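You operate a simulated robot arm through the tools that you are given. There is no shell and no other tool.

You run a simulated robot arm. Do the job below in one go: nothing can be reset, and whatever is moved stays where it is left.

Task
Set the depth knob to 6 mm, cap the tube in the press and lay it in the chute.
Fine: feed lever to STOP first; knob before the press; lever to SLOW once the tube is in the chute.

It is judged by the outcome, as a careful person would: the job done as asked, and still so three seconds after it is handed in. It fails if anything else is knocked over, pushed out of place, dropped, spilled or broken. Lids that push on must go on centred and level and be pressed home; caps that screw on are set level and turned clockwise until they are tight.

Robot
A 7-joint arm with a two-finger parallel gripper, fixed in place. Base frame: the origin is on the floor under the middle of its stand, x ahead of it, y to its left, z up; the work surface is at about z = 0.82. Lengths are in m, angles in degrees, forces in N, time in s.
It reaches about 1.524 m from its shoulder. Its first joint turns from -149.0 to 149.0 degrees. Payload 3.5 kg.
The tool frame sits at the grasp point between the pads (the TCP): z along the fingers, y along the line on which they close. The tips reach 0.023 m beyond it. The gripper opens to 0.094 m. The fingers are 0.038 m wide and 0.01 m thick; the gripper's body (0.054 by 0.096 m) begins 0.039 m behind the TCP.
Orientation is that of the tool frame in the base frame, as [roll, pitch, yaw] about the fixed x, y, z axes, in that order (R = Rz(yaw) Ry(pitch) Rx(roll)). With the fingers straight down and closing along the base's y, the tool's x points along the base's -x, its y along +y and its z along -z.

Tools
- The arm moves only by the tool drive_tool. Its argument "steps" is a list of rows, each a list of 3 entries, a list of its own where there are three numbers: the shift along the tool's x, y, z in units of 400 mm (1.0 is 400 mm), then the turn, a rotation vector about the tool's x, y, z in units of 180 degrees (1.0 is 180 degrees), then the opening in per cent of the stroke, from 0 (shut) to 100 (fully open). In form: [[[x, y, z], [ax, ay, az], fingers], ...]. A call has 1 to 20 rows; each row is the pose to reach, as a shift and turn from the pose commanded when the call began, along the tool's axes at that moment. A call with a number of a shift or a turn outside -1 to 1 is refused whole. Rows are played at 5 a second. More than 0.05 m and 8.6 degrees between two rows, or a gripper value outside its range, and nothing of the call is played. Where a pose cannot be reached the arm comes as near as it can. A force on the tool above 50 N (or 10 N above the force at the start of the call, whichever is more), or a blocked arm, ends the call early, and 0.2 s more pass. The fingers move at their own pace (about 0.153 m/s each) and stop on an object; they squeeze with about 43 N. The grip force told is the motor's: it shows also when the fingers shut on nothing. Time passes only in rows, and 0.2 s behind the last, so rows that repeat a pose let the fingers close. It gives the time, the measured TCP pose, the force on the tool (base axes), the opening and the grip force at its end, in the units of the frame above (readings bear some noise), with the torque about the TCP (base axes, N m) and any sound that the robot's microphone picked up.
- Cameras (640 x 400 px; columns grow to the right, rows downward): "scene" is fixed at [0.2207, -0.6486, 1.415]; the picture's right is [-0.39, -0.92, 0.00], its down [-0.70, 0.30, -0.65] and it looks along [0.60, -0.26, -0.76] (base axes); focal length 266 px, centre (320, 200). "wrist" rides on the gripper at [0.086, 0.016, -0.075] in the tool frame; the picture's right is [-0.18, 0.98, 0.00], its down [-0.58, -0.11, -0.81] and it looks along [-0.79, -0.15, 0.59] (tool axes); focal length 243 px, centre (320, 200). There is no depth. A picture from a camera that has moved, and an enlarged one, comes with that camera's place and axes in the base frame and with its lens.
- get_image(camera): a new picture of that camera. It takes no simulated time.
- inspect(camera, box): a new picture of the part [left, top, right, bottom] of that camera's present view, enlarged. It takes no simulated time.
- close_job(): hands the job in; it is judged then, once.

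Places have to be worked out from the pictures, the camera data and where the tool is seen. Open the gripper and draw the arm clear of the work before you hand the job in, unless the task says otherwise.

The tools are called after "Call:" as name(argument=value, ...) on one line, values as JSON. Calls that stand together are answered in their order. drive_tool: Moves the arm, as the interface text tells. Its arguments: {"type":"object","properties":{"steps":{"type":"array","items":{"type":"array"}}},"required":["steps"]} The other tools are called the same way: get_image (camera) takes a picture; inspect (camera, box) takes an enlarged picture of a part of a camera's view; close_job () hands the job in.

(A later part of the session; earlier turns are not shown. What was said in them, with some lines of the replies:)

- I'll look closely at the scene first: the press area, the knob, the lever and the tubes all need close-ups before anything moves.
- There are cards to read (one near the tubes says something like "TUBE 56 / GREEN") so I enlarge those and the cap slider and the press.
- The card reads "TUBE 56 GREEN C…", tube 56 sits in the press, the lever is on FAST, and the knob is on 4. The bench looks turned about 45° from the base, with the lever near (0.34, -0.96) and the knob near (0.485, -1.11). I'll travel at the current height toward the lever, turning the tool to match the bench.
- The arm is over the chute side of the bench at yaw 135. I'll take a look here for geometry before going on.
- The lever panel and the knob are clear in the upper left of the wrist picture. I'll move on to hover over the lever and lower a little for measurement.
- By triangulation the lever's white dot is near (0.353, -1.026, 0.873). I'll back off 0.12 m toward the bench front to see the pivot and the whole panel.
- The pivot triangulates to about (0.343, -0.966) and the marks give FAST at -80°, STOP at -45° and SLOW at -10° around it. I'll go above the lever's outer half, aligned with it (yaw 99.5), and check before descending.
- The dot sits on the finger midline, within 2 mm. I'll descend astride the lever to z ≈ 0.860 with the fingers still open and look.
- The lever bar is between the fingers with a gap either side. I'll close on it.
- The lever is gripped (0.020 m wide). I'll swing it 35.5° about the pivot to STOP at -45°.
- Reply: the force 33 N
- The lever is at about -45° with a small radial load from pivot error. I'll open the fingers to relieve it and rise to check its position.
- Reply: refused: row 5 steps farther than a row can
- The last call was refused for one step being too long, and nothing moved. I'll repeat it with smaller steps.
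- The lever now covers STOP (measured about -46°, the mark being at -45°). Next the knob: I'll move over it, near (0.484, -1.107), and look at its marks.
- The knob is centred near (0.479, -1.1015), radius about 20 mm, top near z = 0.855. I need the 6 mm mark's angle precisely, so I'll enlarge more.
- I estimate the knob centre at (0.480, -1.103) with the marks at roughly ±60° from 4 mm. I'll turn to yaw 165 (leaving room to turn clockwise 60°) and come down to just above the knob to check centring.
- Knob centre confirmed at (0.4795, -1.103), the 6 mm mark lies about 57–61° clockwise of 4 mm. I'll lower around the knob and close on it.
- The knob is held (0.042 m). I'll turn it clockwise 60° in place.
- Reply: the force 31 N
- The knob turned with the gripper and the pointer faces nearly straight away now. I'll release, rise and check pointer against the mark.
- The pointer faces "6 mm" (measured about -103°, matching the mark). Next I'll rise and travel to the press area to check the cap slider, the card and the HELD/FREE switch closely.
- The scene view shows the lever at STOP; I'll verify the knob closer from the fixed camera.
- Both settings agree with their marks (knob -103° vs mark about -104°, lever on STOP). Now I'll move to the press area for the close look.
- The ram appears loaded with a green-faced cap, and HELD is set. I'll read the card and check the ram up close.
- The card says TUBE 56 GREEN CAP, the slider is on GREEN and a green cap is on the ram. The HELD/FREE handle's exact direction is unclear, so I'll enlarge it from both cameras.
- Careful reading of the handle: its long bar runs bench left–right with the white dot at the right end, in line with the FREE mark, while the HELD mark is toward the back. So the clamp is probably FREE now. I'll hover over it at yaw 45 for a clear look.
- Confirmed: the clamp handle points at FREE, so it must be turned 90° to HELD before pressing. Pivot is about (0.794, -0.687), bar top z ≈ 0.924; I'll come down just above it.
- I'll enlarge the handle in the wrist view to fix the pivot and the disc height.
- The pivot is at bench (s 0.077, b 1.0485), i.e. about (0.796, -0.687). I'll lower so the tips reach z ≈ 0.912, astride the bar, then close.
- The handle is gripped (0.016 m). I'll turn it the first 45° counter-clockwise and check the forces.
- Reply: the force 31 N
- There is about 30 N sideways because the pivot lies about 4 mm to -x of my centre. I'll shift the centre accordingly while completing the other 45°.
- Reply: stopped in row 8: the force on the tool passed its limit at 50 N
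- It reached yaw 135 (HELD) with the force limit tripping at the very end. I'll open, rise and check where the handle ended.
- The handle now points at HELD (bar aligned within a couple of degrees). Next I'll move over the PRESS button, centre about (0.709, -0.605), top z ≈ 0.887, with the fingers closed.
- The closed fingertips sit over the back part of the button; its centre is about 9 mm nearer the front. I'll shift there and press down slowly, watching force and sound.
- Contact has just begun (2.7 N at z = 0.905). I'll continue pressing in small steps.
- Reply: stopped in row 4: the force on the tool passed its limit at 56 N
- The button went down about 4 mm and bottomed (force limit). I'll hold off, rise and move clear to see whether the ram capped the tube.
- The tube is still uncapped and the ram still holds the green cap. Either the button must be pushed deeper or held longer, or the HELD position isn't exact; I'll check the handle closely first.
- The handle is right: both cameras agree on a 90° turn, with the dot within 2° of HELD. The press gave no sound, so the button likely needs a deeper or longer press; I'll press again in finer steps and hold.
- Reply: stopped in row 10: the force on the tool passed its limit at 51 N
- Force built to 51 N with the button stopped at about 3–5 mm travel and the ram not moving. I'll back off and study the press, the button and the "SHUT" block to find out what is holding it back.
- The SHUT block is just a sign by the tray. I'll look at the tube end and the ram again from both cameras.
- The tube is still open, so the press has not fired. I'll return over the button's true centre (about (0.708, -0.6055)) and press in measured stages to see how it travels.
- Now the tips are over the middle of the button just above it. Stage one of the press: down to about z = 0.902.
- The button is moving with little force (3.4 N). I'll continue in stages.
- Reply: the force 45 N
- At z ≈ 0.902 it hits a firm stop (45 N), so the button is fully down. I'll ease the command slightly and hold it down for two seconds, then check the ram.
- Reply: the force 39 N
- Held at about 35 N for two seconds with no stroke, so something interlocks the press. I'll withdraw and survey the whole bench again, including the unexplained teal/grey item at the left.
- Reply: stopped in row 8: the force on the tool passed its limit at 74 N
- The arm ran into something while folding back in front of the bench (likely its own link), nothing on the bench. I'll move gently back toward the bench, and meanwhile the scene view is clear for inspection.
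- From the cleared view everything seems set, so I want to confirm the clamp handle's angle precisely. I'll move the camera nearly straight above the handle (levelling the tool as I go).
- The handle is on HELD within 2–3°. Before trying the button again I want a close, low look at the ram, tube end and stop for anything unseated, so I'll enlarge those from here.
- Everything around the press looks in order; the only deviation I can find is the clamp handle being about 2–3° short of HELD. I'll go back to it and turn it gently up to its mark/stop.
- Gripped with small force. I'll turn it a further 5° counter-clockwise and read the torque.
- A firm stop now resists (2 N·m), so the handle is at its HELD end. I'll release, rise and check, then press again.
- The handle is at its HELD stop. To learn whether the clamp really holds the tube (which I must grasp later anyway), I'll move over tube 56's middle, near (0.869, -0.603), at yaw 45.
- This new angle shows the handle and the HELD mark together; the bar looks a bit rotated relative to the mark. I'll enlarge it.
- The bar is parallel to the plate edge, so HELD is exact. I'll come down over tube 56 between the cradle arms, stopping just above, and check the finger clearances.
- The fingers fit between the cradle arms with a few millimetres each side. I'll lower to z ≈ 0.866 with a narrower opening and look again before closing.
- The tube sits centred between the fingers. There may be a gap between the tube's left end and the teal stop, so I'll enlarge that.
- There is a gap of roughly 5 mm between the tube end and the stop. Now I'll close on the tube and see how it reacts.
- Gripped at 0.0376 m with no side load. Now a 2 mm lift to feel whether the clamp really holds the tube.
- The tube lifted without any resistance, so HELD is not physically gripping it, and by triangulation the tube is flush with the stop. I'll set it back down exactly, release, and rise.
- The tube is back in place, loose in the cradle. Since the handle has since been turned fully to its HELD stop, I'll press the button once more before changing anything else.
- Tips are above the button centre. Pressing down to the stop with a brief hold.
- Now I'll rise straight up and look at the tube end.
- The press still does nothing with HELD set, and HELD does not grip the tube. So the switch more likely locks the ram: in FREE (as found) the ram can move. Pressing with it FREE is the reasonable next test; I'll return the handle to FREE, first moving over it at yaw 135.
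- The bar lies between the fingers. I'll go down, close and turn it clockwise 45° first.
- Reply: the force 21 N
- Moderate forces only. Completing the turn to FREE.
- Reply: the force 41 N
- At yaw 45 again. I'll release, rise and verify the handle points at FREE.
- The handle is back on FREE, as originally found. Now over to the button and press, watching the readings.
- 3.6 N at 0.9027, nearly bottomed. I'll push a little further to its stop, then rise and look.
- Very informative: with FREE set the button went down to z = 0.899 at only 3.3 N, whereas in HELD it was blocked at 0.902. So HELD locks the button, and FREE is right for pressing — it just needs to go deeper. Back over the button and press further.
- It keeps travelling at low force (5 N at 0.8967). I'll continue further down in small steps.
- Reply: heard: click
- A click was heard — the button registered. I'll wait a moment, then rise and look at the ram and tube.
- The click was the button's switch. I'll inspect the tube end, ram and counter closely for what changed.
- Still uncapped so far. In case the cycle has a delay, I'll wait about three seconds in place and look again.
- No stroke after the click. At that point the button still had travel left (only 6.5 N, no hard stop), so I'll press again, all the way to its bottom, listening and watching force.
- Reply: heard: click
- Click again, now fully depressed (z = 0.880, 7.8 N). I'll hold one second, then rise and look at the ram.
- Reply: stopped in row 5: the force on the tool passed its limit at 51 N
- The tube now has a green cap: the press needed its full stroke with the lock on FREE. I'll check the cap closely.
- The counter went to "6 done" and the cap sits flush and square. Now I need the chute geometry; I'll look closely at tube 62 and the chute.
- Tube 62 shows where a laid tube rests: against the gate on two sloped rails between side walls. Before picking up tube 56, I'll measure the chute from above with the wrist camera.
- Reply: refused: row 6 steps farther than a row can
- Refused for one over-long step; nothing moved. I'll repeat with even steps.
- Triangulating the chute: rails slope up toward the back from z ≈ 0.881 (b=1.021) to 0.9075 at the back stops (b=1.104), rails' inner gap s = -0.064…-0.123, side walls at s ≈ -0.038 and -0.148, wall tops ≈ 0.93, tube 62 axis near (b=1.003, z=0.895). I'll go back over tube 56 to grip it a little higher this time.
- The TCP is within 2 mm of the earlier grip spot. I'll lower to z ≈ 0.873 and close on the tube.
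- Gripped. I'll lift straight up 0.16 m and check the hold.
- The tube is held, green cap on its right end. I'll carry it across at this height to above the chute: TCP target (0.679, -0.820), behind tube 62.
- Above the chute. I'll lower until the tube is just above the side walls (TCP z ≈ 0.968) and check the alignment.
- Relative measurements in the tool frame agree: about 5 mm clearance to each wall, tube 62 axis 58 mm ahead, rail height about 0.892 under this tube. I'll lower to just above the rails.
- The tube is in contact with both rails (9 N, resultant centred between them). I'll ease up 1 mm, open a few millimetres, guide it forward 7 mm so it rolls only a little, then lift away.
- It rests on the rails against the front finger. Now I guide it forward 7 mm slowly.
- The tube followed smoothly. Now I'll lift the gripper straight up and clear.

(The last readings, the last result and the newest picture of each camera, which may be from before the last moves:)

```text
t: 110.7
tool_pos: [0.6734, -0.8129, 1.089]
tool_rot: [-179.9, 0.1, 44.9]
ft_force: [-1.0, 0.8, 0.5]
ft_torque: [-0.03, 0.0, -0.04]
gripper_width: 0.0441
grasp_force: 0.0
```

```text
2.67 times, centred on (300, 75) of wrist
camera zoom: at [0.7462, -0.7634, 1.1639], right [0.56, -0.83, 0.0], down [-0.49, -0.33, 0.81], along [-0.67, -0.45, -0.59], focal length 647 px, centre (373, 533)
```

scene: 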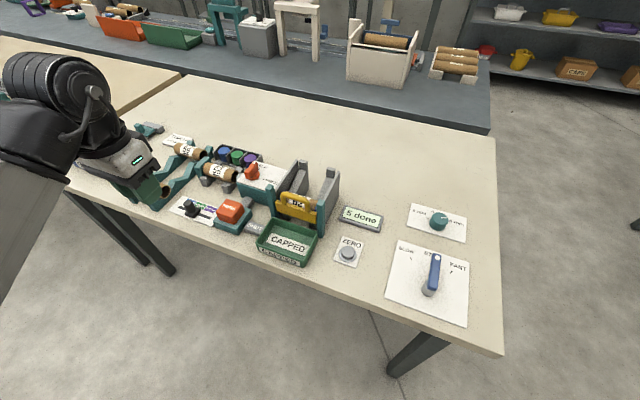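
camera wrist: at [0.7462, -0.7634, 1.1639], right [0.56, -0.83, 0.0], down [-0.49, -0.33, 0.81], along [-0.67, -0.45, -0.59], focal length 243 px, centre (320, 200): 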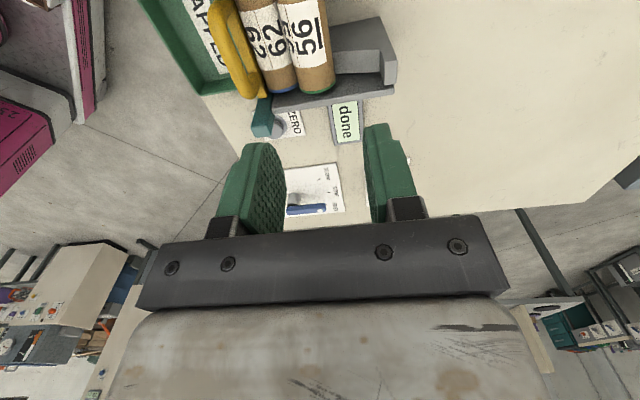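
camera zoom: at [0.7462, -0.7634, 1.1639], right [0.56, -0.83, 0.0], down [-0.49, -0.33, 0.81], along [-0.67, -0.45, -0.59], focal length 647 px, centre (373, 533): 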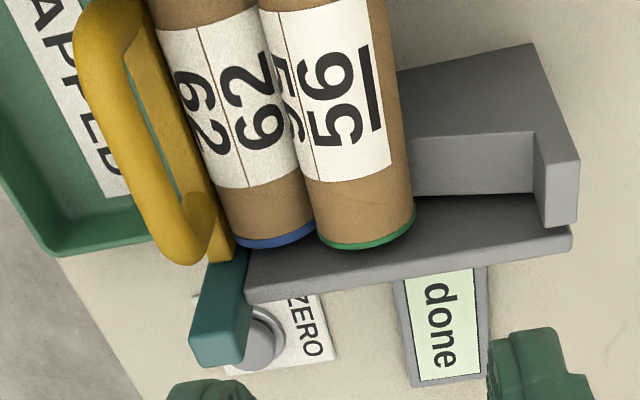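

Tube 56 lies in the chute beside tube 62, green cap on, gate shut. Next the feed lever: I'll travel to above it, turning to yaw 135.

Call:
drive_tool(steps=[[[-0.072, -0.015, 0], [0, 0, -0.0417], 50], [[-0.143, -0.029, 0], [0, 0, -0.0834], 50], [[-0.215, -0.044, 0], [0, 0, -0.1252], 50], [[-0.287, -0.058, 0], [0, 0, -0.1669], 50], [[-0.358, -0.073, 0], [0, 0, -0.2086], 50], [[-0.43, -0.087, 0], [0, 0, -0.2503], 50], [[-0.502, -0.102, 0], [0, 0, -0.292], 50], [[-0.573, -0.116, 0], [0, 0, -0.3337], 50], [[-0.645, -0.131, 0], [0, 0, -0.3755], 50], [[-0.717, -0.145, 0], [0, 0, -0.4172], 50], [[-0.788, -0.16, 0.04], [0, 0, -0.4589], 50], [[-0.86, -0.174, 0.1], [0, 0, -0.5006], 50], [[-0.86, -0.174, 0.2], [0, 0, -0.5006], 50], [[-0.86, -0.174, 0.3], [0, 0, -0.5006], 50], [[-0.86, -0.174, 0.38], [0, 0, -0.5006], 50]])

Call:
get_image(camera="wrist")

Call:
inspect(camera="scene", box=[250, 140, 370, 260])

```text
t: 113.8
tool_pos: [0.3795, -1.0087, 0.937]
tool_rot: [179.9, -0.1, 135.1]
ft_force: [0.6, -0.4, 0.4]
ft_torque: [-0.05, 0.02, 0.0]
gripper_width: 0.0468
grasp_force: 0.1
```

```text
taken
camera wrist: at [0.3297, -0.9361, 1.0112], right [0.82, 0.57, 0.0], down [0.33, -0.49, 0.81], along [0.46, -0.66, -0.59], focal length 243 px, centre (320, 200)
```

wrist: 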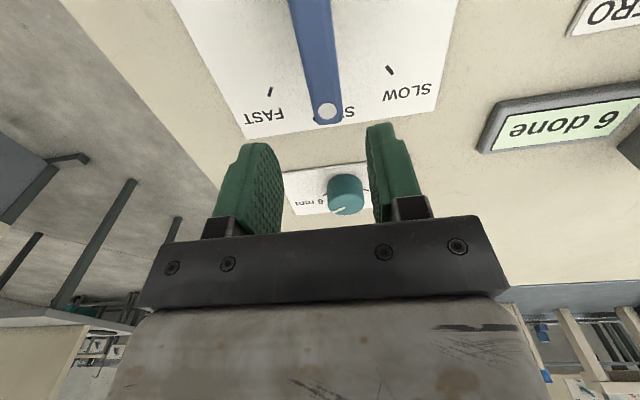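

```text
3.33 times, centred on (310, 200) of scene
camera zoom: at [0.2207, -0.6486, 1.415], right [-0.39, -0.92, 0.0], down [-0.7, 0.3, -0.65], along [0.6, -0.26, -0.76], focal length 888 px, centre (353, 200)
```

zoom: 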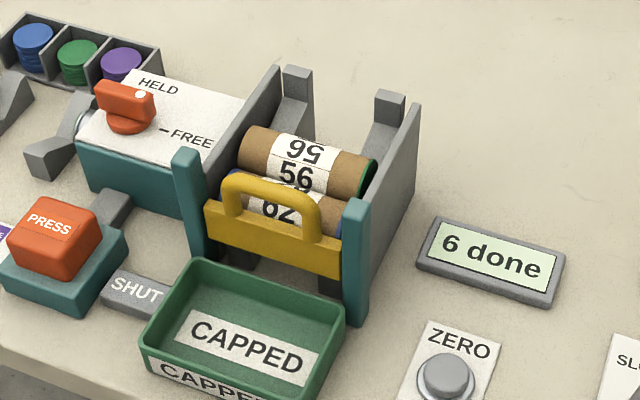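

Tube 56 is still lying still in the chute. The lever is directly below; I'll lower astride it and close.

Call:
drive_tool(steps=[[[0.003, 0.006, 0.07], [0, 0, 0], 50], [[0.003, 0.006, 0.13], [0, 0, 0], 50], [[0.003, 0.006, 0.183], [0, 0, 0], 50], [[0.003, 0.006, 0.183], [0, 0, 0], 25], [[0.003, 0.006, 0.183], [0, 0, 0], 0], [[0.003, 0.006, 0.183], [0, 0, 0], 0]])

```text
t: 115.2
tool_pos: [0.3817, -1.005, 0.8646]
tool_rot: [180.0, -0.1, 135.1]
ft_force: [0.7, 1.3, -4.7]
ft_torque: [-0.43, -0.15, -0.13]
gripper_width: 0.0198
grasp_force: 44.9
```

Gripped with little load. I'll swing the lever 35° counter-clockwise about its pivot to SLOW.

Call:
drive_tool(steps=[[[0.0004, 0.0106, 0], [0, 0, -0.0243], 0], [[0.0016, 0.0212, 0], [0, 0, -0.0486], 0], [[0.0036, 0.0316, 0], [0, 0, -0.0729], 0], [[0.0064, 0.0419, 0], [0, 0, -0.0972], 0], [[0.01, 0.0519, 0], [0, 0, -0.1215], 0], [[0.0144, 0.0616, 0], [0, 0, -0.1458], 0], [[0.0194, 0.0709, 0], [0, 0, -0.1701], 0], [[0.0252, 0.0799, 0], [0, 0, -0.1944], 0], [[0.0252, 0.0799, 0], [0, 0, -0.1944], 0]])

Call:
get_image(camera="wrist")

```text
t: 117.2
tool_pos: [0.3981, -0.9748, 0.8636]
tool_rot: [179.9, 0.0, 170.1]
ft_force: [21.9, 9.9, -3.0]
ft_torque: [0.18, 0.83, -1.25]
gripper_width: 0.0198
grasp_force: 44.8
```

```text
taken
camera wrist: at [0.3153, -0.9444, 0.9386], right [0.35, 0.94, 0.0], down [0.55, -0.21, 0.81], along [0.76, -0.28, -0.59], focal length 243 px, centre (320, 200)
```

wrist: 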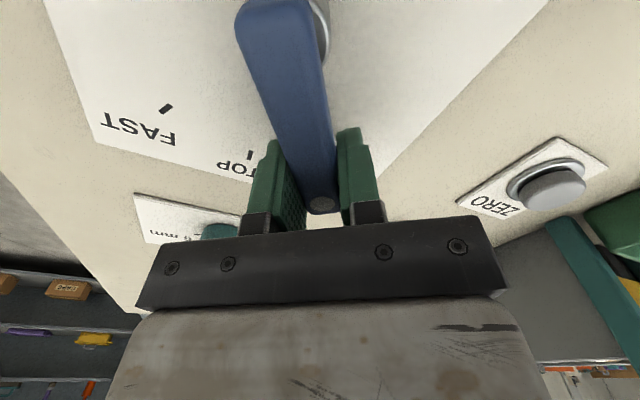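

The lever is at yaw 170, i.e. SLOW (-10°). I'll open, rise and check it.

Call:
drive_tool(steps=[[[0, 0, 0], [0, 0, 0], 50], [[0, 0, 0], [0, 0, 0], 50], [[0, 0, -0.08], [0, 0, 0], 50], [[0, 0, -0.18], [0, 0, 0], 50], [[0.05, 0, -0.28], [0, 0, 0], 50], [[0.1, 0, -0.38], [0, 0, 0], 50]])

Call:
get_image(camera="wrist")

Call:
inspect(camera="wrist", box=[210, 0, 430, 140])

```text
t: 118.7
tool_pos: [0.3584, -0.9672, 1.0182]
tool_rot: [179.9, -0.1, 170.1]
ft_force: [-0.5, -0.7, 0.0]
ft_torque: [-0.02, 0.01, 0.03]
gripper_width: 0.047
grasp_force: 0.0
```

```text
taken
camera wrist: at [0.2747, -0.9365, 1.0925], right [0.35, 0.94, 0.0], down [0.55, -0.21, 0.81], along [0.75, -0.28, -0.59], focal length 243 px, centre (320, 200)
```

wrist: 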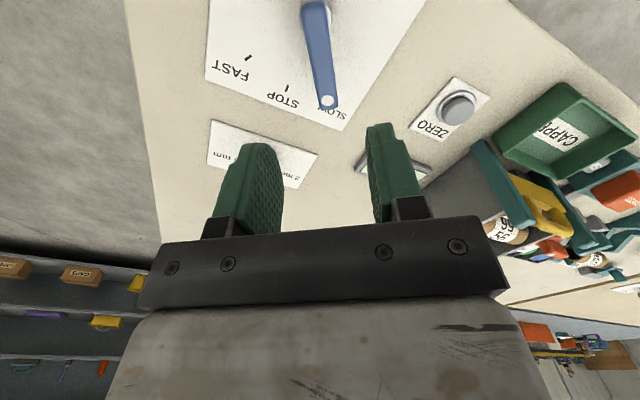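

```text
2.86 times, centred on (320, 70) of wrist
camera zoom: at [0.2747, -0.9365, 1.0925], right [0.35, 0.94, 0.0], down [0.55, -0.21, 0.81], along [0.75, -0.28, -0.59], focal length 693 px, centre (320, 571)
```

zoom: 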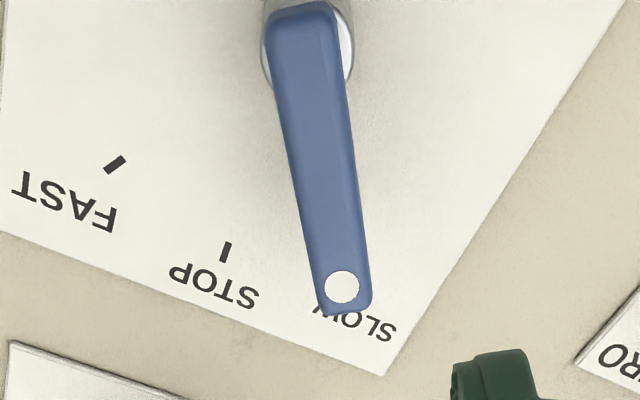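

The lever's dot covers SLOW (measured about -9°, mark -10°). I'll raise the arm and draw it clear over the empty rear of the bench, then do a final check.

Call:
drive_tool(steps=[[[0, 0, -0.1], [0, 0, 0], 50], [[0, 0, -0.2], [0, 0, 0], 50], [[0, 0, -0.3], [0, 0, 0], 50], [[-0.08, -0.01, -0.36], [0, 0, 0], 50], [[-0.17, -0.025, -0.4], [0, 0, 0], 50], [[-0.26, -0.04, -0.44], [0, 0, 0], 50], [[-0.36, -0.055, -0.45], [0, 0, 0], 50], [[-0.46, -0.07, -0.45], [0, 0, 0], 50], [[-0.56, -0.085, -0.45], [0, 0, 0], 50], [[-0.66, -0.1, -0.45], [0, 0, 0], 50], [[-0.78, -0.117, -0.45], [0, 0, 0], 50]])

Call:
get_image(camera="scene")

Call:
inspect(camera="scene", box=[370, 190, 490, 330])

Call:
inspect(camera="scene", box=[150, 120, 380, 270])

```text
t: 121.0
tool_pos: [0.6503, -1.0613, 1.1935]
tool_rot: [-179.9, 0.0, 170.0]
ft_force: [-0.8, -0.5, -0.9]
ft_torque: [0.05, -0.05, 0.01]
gripper_width: 0.047
grasp_force: 0.0
out of reach, approached as far as the arm can: row 11
```

```text
taken
```

scene: 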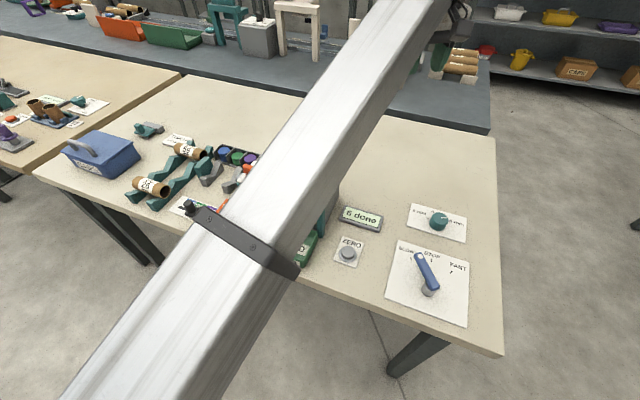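

```text
2.86 times, centred on (430, 260) of scene
camera zoom: at [0.2207, -0.6486, 1.415], right [-0.39, -0.92, 0.0], down [-0.7, 0.3, -0.65], along [0.6, -0.26, -0.76], focal length 762 px, centre (6, 29)
```

zoom: 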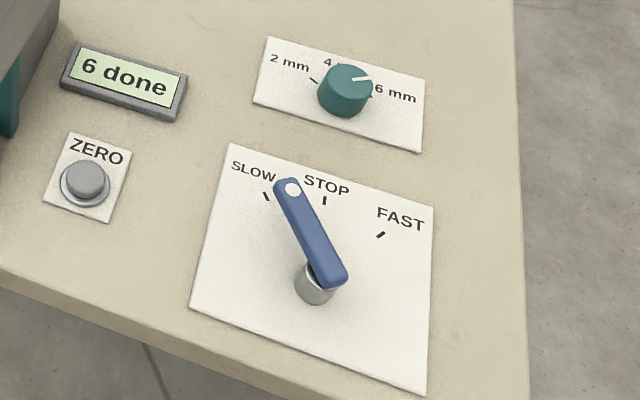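

```text
2.67 times, centred on (265, 195) of scene
camera zoom: at [0.2207, -0.6486, 1.415], right [-0.39, -0.92, 0.0], down [-0.7, 0.3, -0.65], along [0.6, -0.26, -0.76], focal length 711 px, centre (467, 213)
```

zoom: 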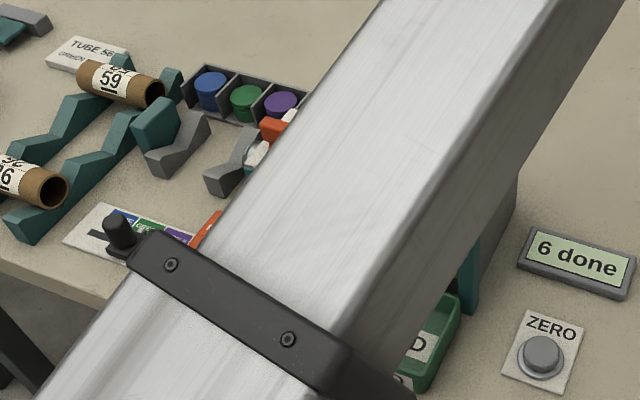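

Knob on 6 mm, lever on SLOW, counter 6. The arm hides the chute from the scene camera, so I'll swing it to the left at height, near where it started, for the last check.

Call:
drive_tool(steps=[[[-0.025, 0.102, -0.02], [0, 0, 0], 50], [[-0.049, 0.203, -0.02], [0, 0, 0], 50], [[-0.073, 0.305, -0.02], [0, 0, 0], 50], [[-0.098, 0.407, -0.02], [0, 0, 0], 50], [[-0.122, 0.508, -0.02], [0, 0, 0], 50], [[-0.1464, 0.61, -0.02], [0, 0, 0], 50]])

Call:
drive_tool(steps=[[[-0.025, 0.102, 0], [0, 0, 0], 50], [[-0.049, 0.203, 0], [0, 0, 0], 50], [[-0.073, 0.305, 0], [0, 0, 0], 50], [[-0.098, 0.407, 0], [0, 0, 0], 50], [[-0.122, 0.508, 0], [0, 0, 0], 50], [[-0.1464, 0.61, 0], [0, 0, 0], 50]])

Call:
get_image(camera="scene")

Call:
inspect(camera="scene", box=[180, 120, 380, 270])

Call:
inspect(camera="scene", box=[260, 150, 350, 240])

```text
t: 122.5
tool_pos: [0.7504, -0.8304, 1.2017]
tool_rot: [179.9, 0.1, 170.0]
ft_force: [-0.6, -0.7, -1.0]
ft_torque: [0.0, -0.02, 0.0]
gripper_width: 0.047
grasp_force: 0.0
```

```text
t: 122.9
tool_pos: [0.7642, -0.8009, 1.2024]
tool_rot: [-179.9, 0.1, 171.1]
ft_force: [-6.0, -12.3, -3.7]
ft_torque: [1.02, -0.94, 1.35]
gripper_width: 0.047
grasp_force: 0.1
stopped in row 2: the force on the tool passed its limit at 67 N (the readings are from after the stop); the commanded pose is now the measured one
```

```text
taken
```

scene: 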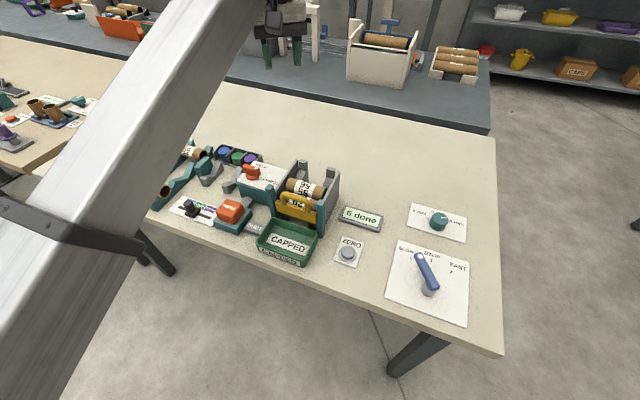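

```text
2.67 times, centred on (280, 195) of scene
camera zoom: at [0.2207, -0.6486, 1.415], right [-0.39, -0.92, 0.0], down [-0.7, 0.3, -0.65], along [0.6, -0.26, -0.76], focal length 711 px, centre (427, 213)
```

zoom: 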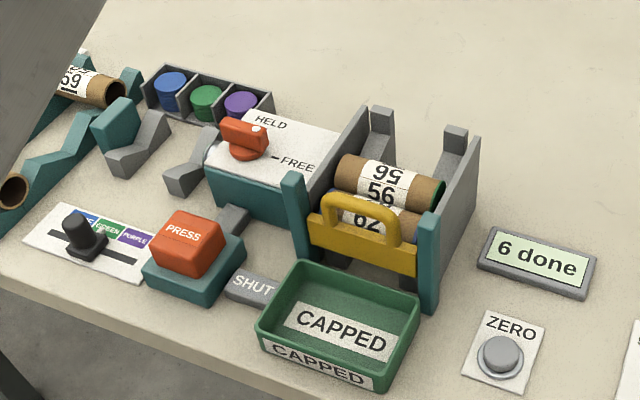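

```text
4.44 times, centred on (305, 195) of scene
camera zoom: at [0.2207, -0.6486, 1.415], right [-0.39, -0.92, 0.0], down [-0.7, 0.3, -0.65], along [0.6, -0.26, -0.76], focal length 1185 px, centre (387, 222)
```

zoom: 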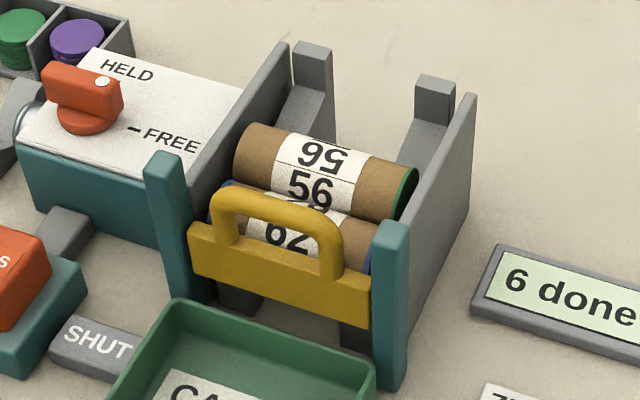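

The final state looks right; the stop was again the hand meeting the arm's own link high above the bench. I'll back off a few centimetres to relieve it and leave the gripper open and clear.

Call:
drive_tool(steps=[[[0.02, -0.06, 0], [0, 0, 0.003], 50], [[0.03, -0.13, -0.02], [0, 0, 0.006], 50], [[0.03, -0.13, -0.02], [0, 0, 0.006], 50], [[0.03, -0.13, -0.02], [0, 0, 0.006], 50], [[0.03, -0.13, -0.02], [0, 0, 0.006], 50]])

Call:
get_image(camera="scene")

Call:
inspect(camera="scene", box=[380, 190, 490, 320])

Call:
get_image(camera="wrist")

```text
t: 124.1
tool_pos: [0.7429, -0.8483, 1.2093]
tool_rot: [-179.9, 0.1, 170.0]
ft_force: [0.4, -0.2, -0.1]
ft_torque: [-0.03, 0.01, 0.0]
gripper_width: 0.047
grasp_force: 0.0
```

```text
taken
```

scene: 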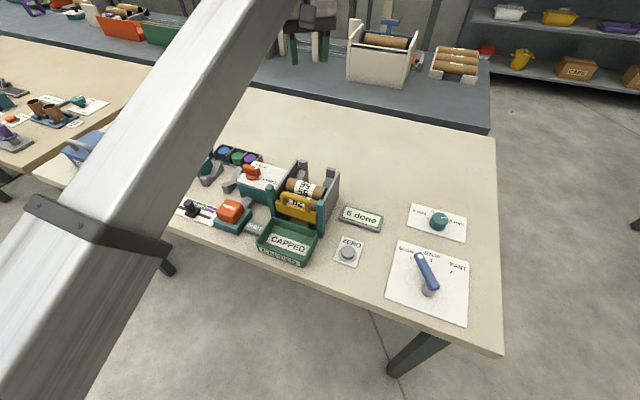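

```text
3.08 times, centred on (435, 255) of scene
camera zoom: at [0.2207, -0.6486, 1.415], right [-0.39, -0.92, 0.0], down [-0.7, 0.3, -0.65], along [0.6, -0.26, -0.76], focal length 820 px, centre (-34, 31)
```

zoom: 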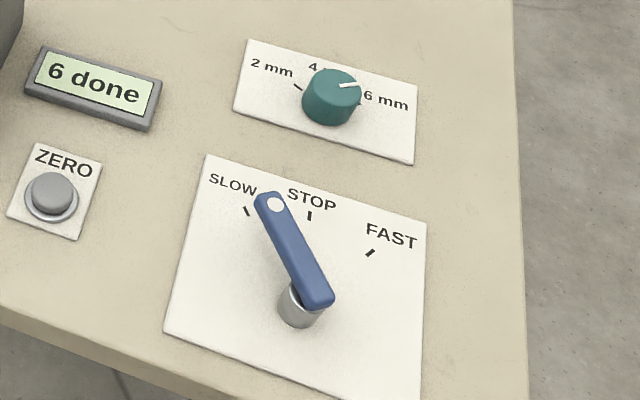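

```text
taken
camera wrist: at [0.6607, -0.8176, 1.2847], right [0.35, 0.94, 0.0], down [0.55, -0.21, 0.81], along [0.76, -0.29, -0.59], focal length 243 px, centre (320, 200)
```

wrist: 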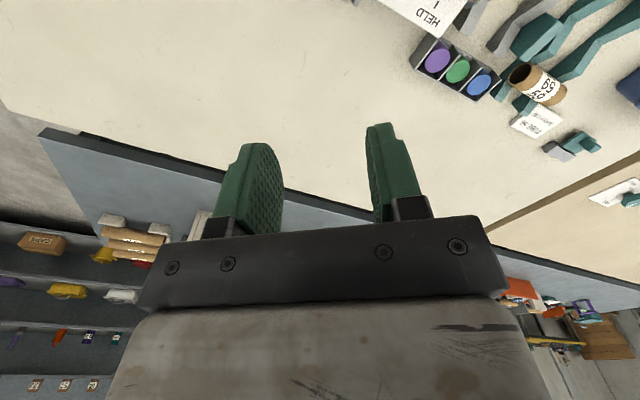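

Final check: lever on SLOW, knob on 6 mm, tube 56 green-capped and lying in the chute behind the shut gate. The clamp handle is back at FREE as found, and the gripper is open and clear. Handing in the job.

Call:
close_job()

```text
The job is handed in.
```

The job is done and handed in. Tube 56 has its green cap and is lying in the chute behind tube 62, with the gate still shut.

- **Order:** I set the feed lever to STOP first. Then I turned the depth knob to 6 mm and pressed the cap on. The lever went to SLOW only after the tube was in the chute.
- **Cap:** The card called for green, and the selector was already there. From the pictures the cap looks flush and square. The counter went from 5 to 6.
- **Handle turned and put back:** I turned the HELD/FREE handle to HELD, thinking it clamped the tube. It blocks the PRESS button instead, so I put it back to FREE, as I found it.
- **Extra presses:** I pressed the button several times, including twice with a click but no cap. It only fired when pushed to its full depth.
- **Tube lifted once early:** Before capping, I lifted the tube about 2 mm to test the clamp and set it back down. It turned slightly on its axis.
- **Force stops:** Twice the hand hit something in mid-air and stopped, at 74 N and 67 N. I took it to be the arm's own link. I saw nothing disturbed on the bench either time.

The tube has a cap only on the end that faced the press. Its other end is open, while tube 62 shows blue on both ends. I took the task as one cap.
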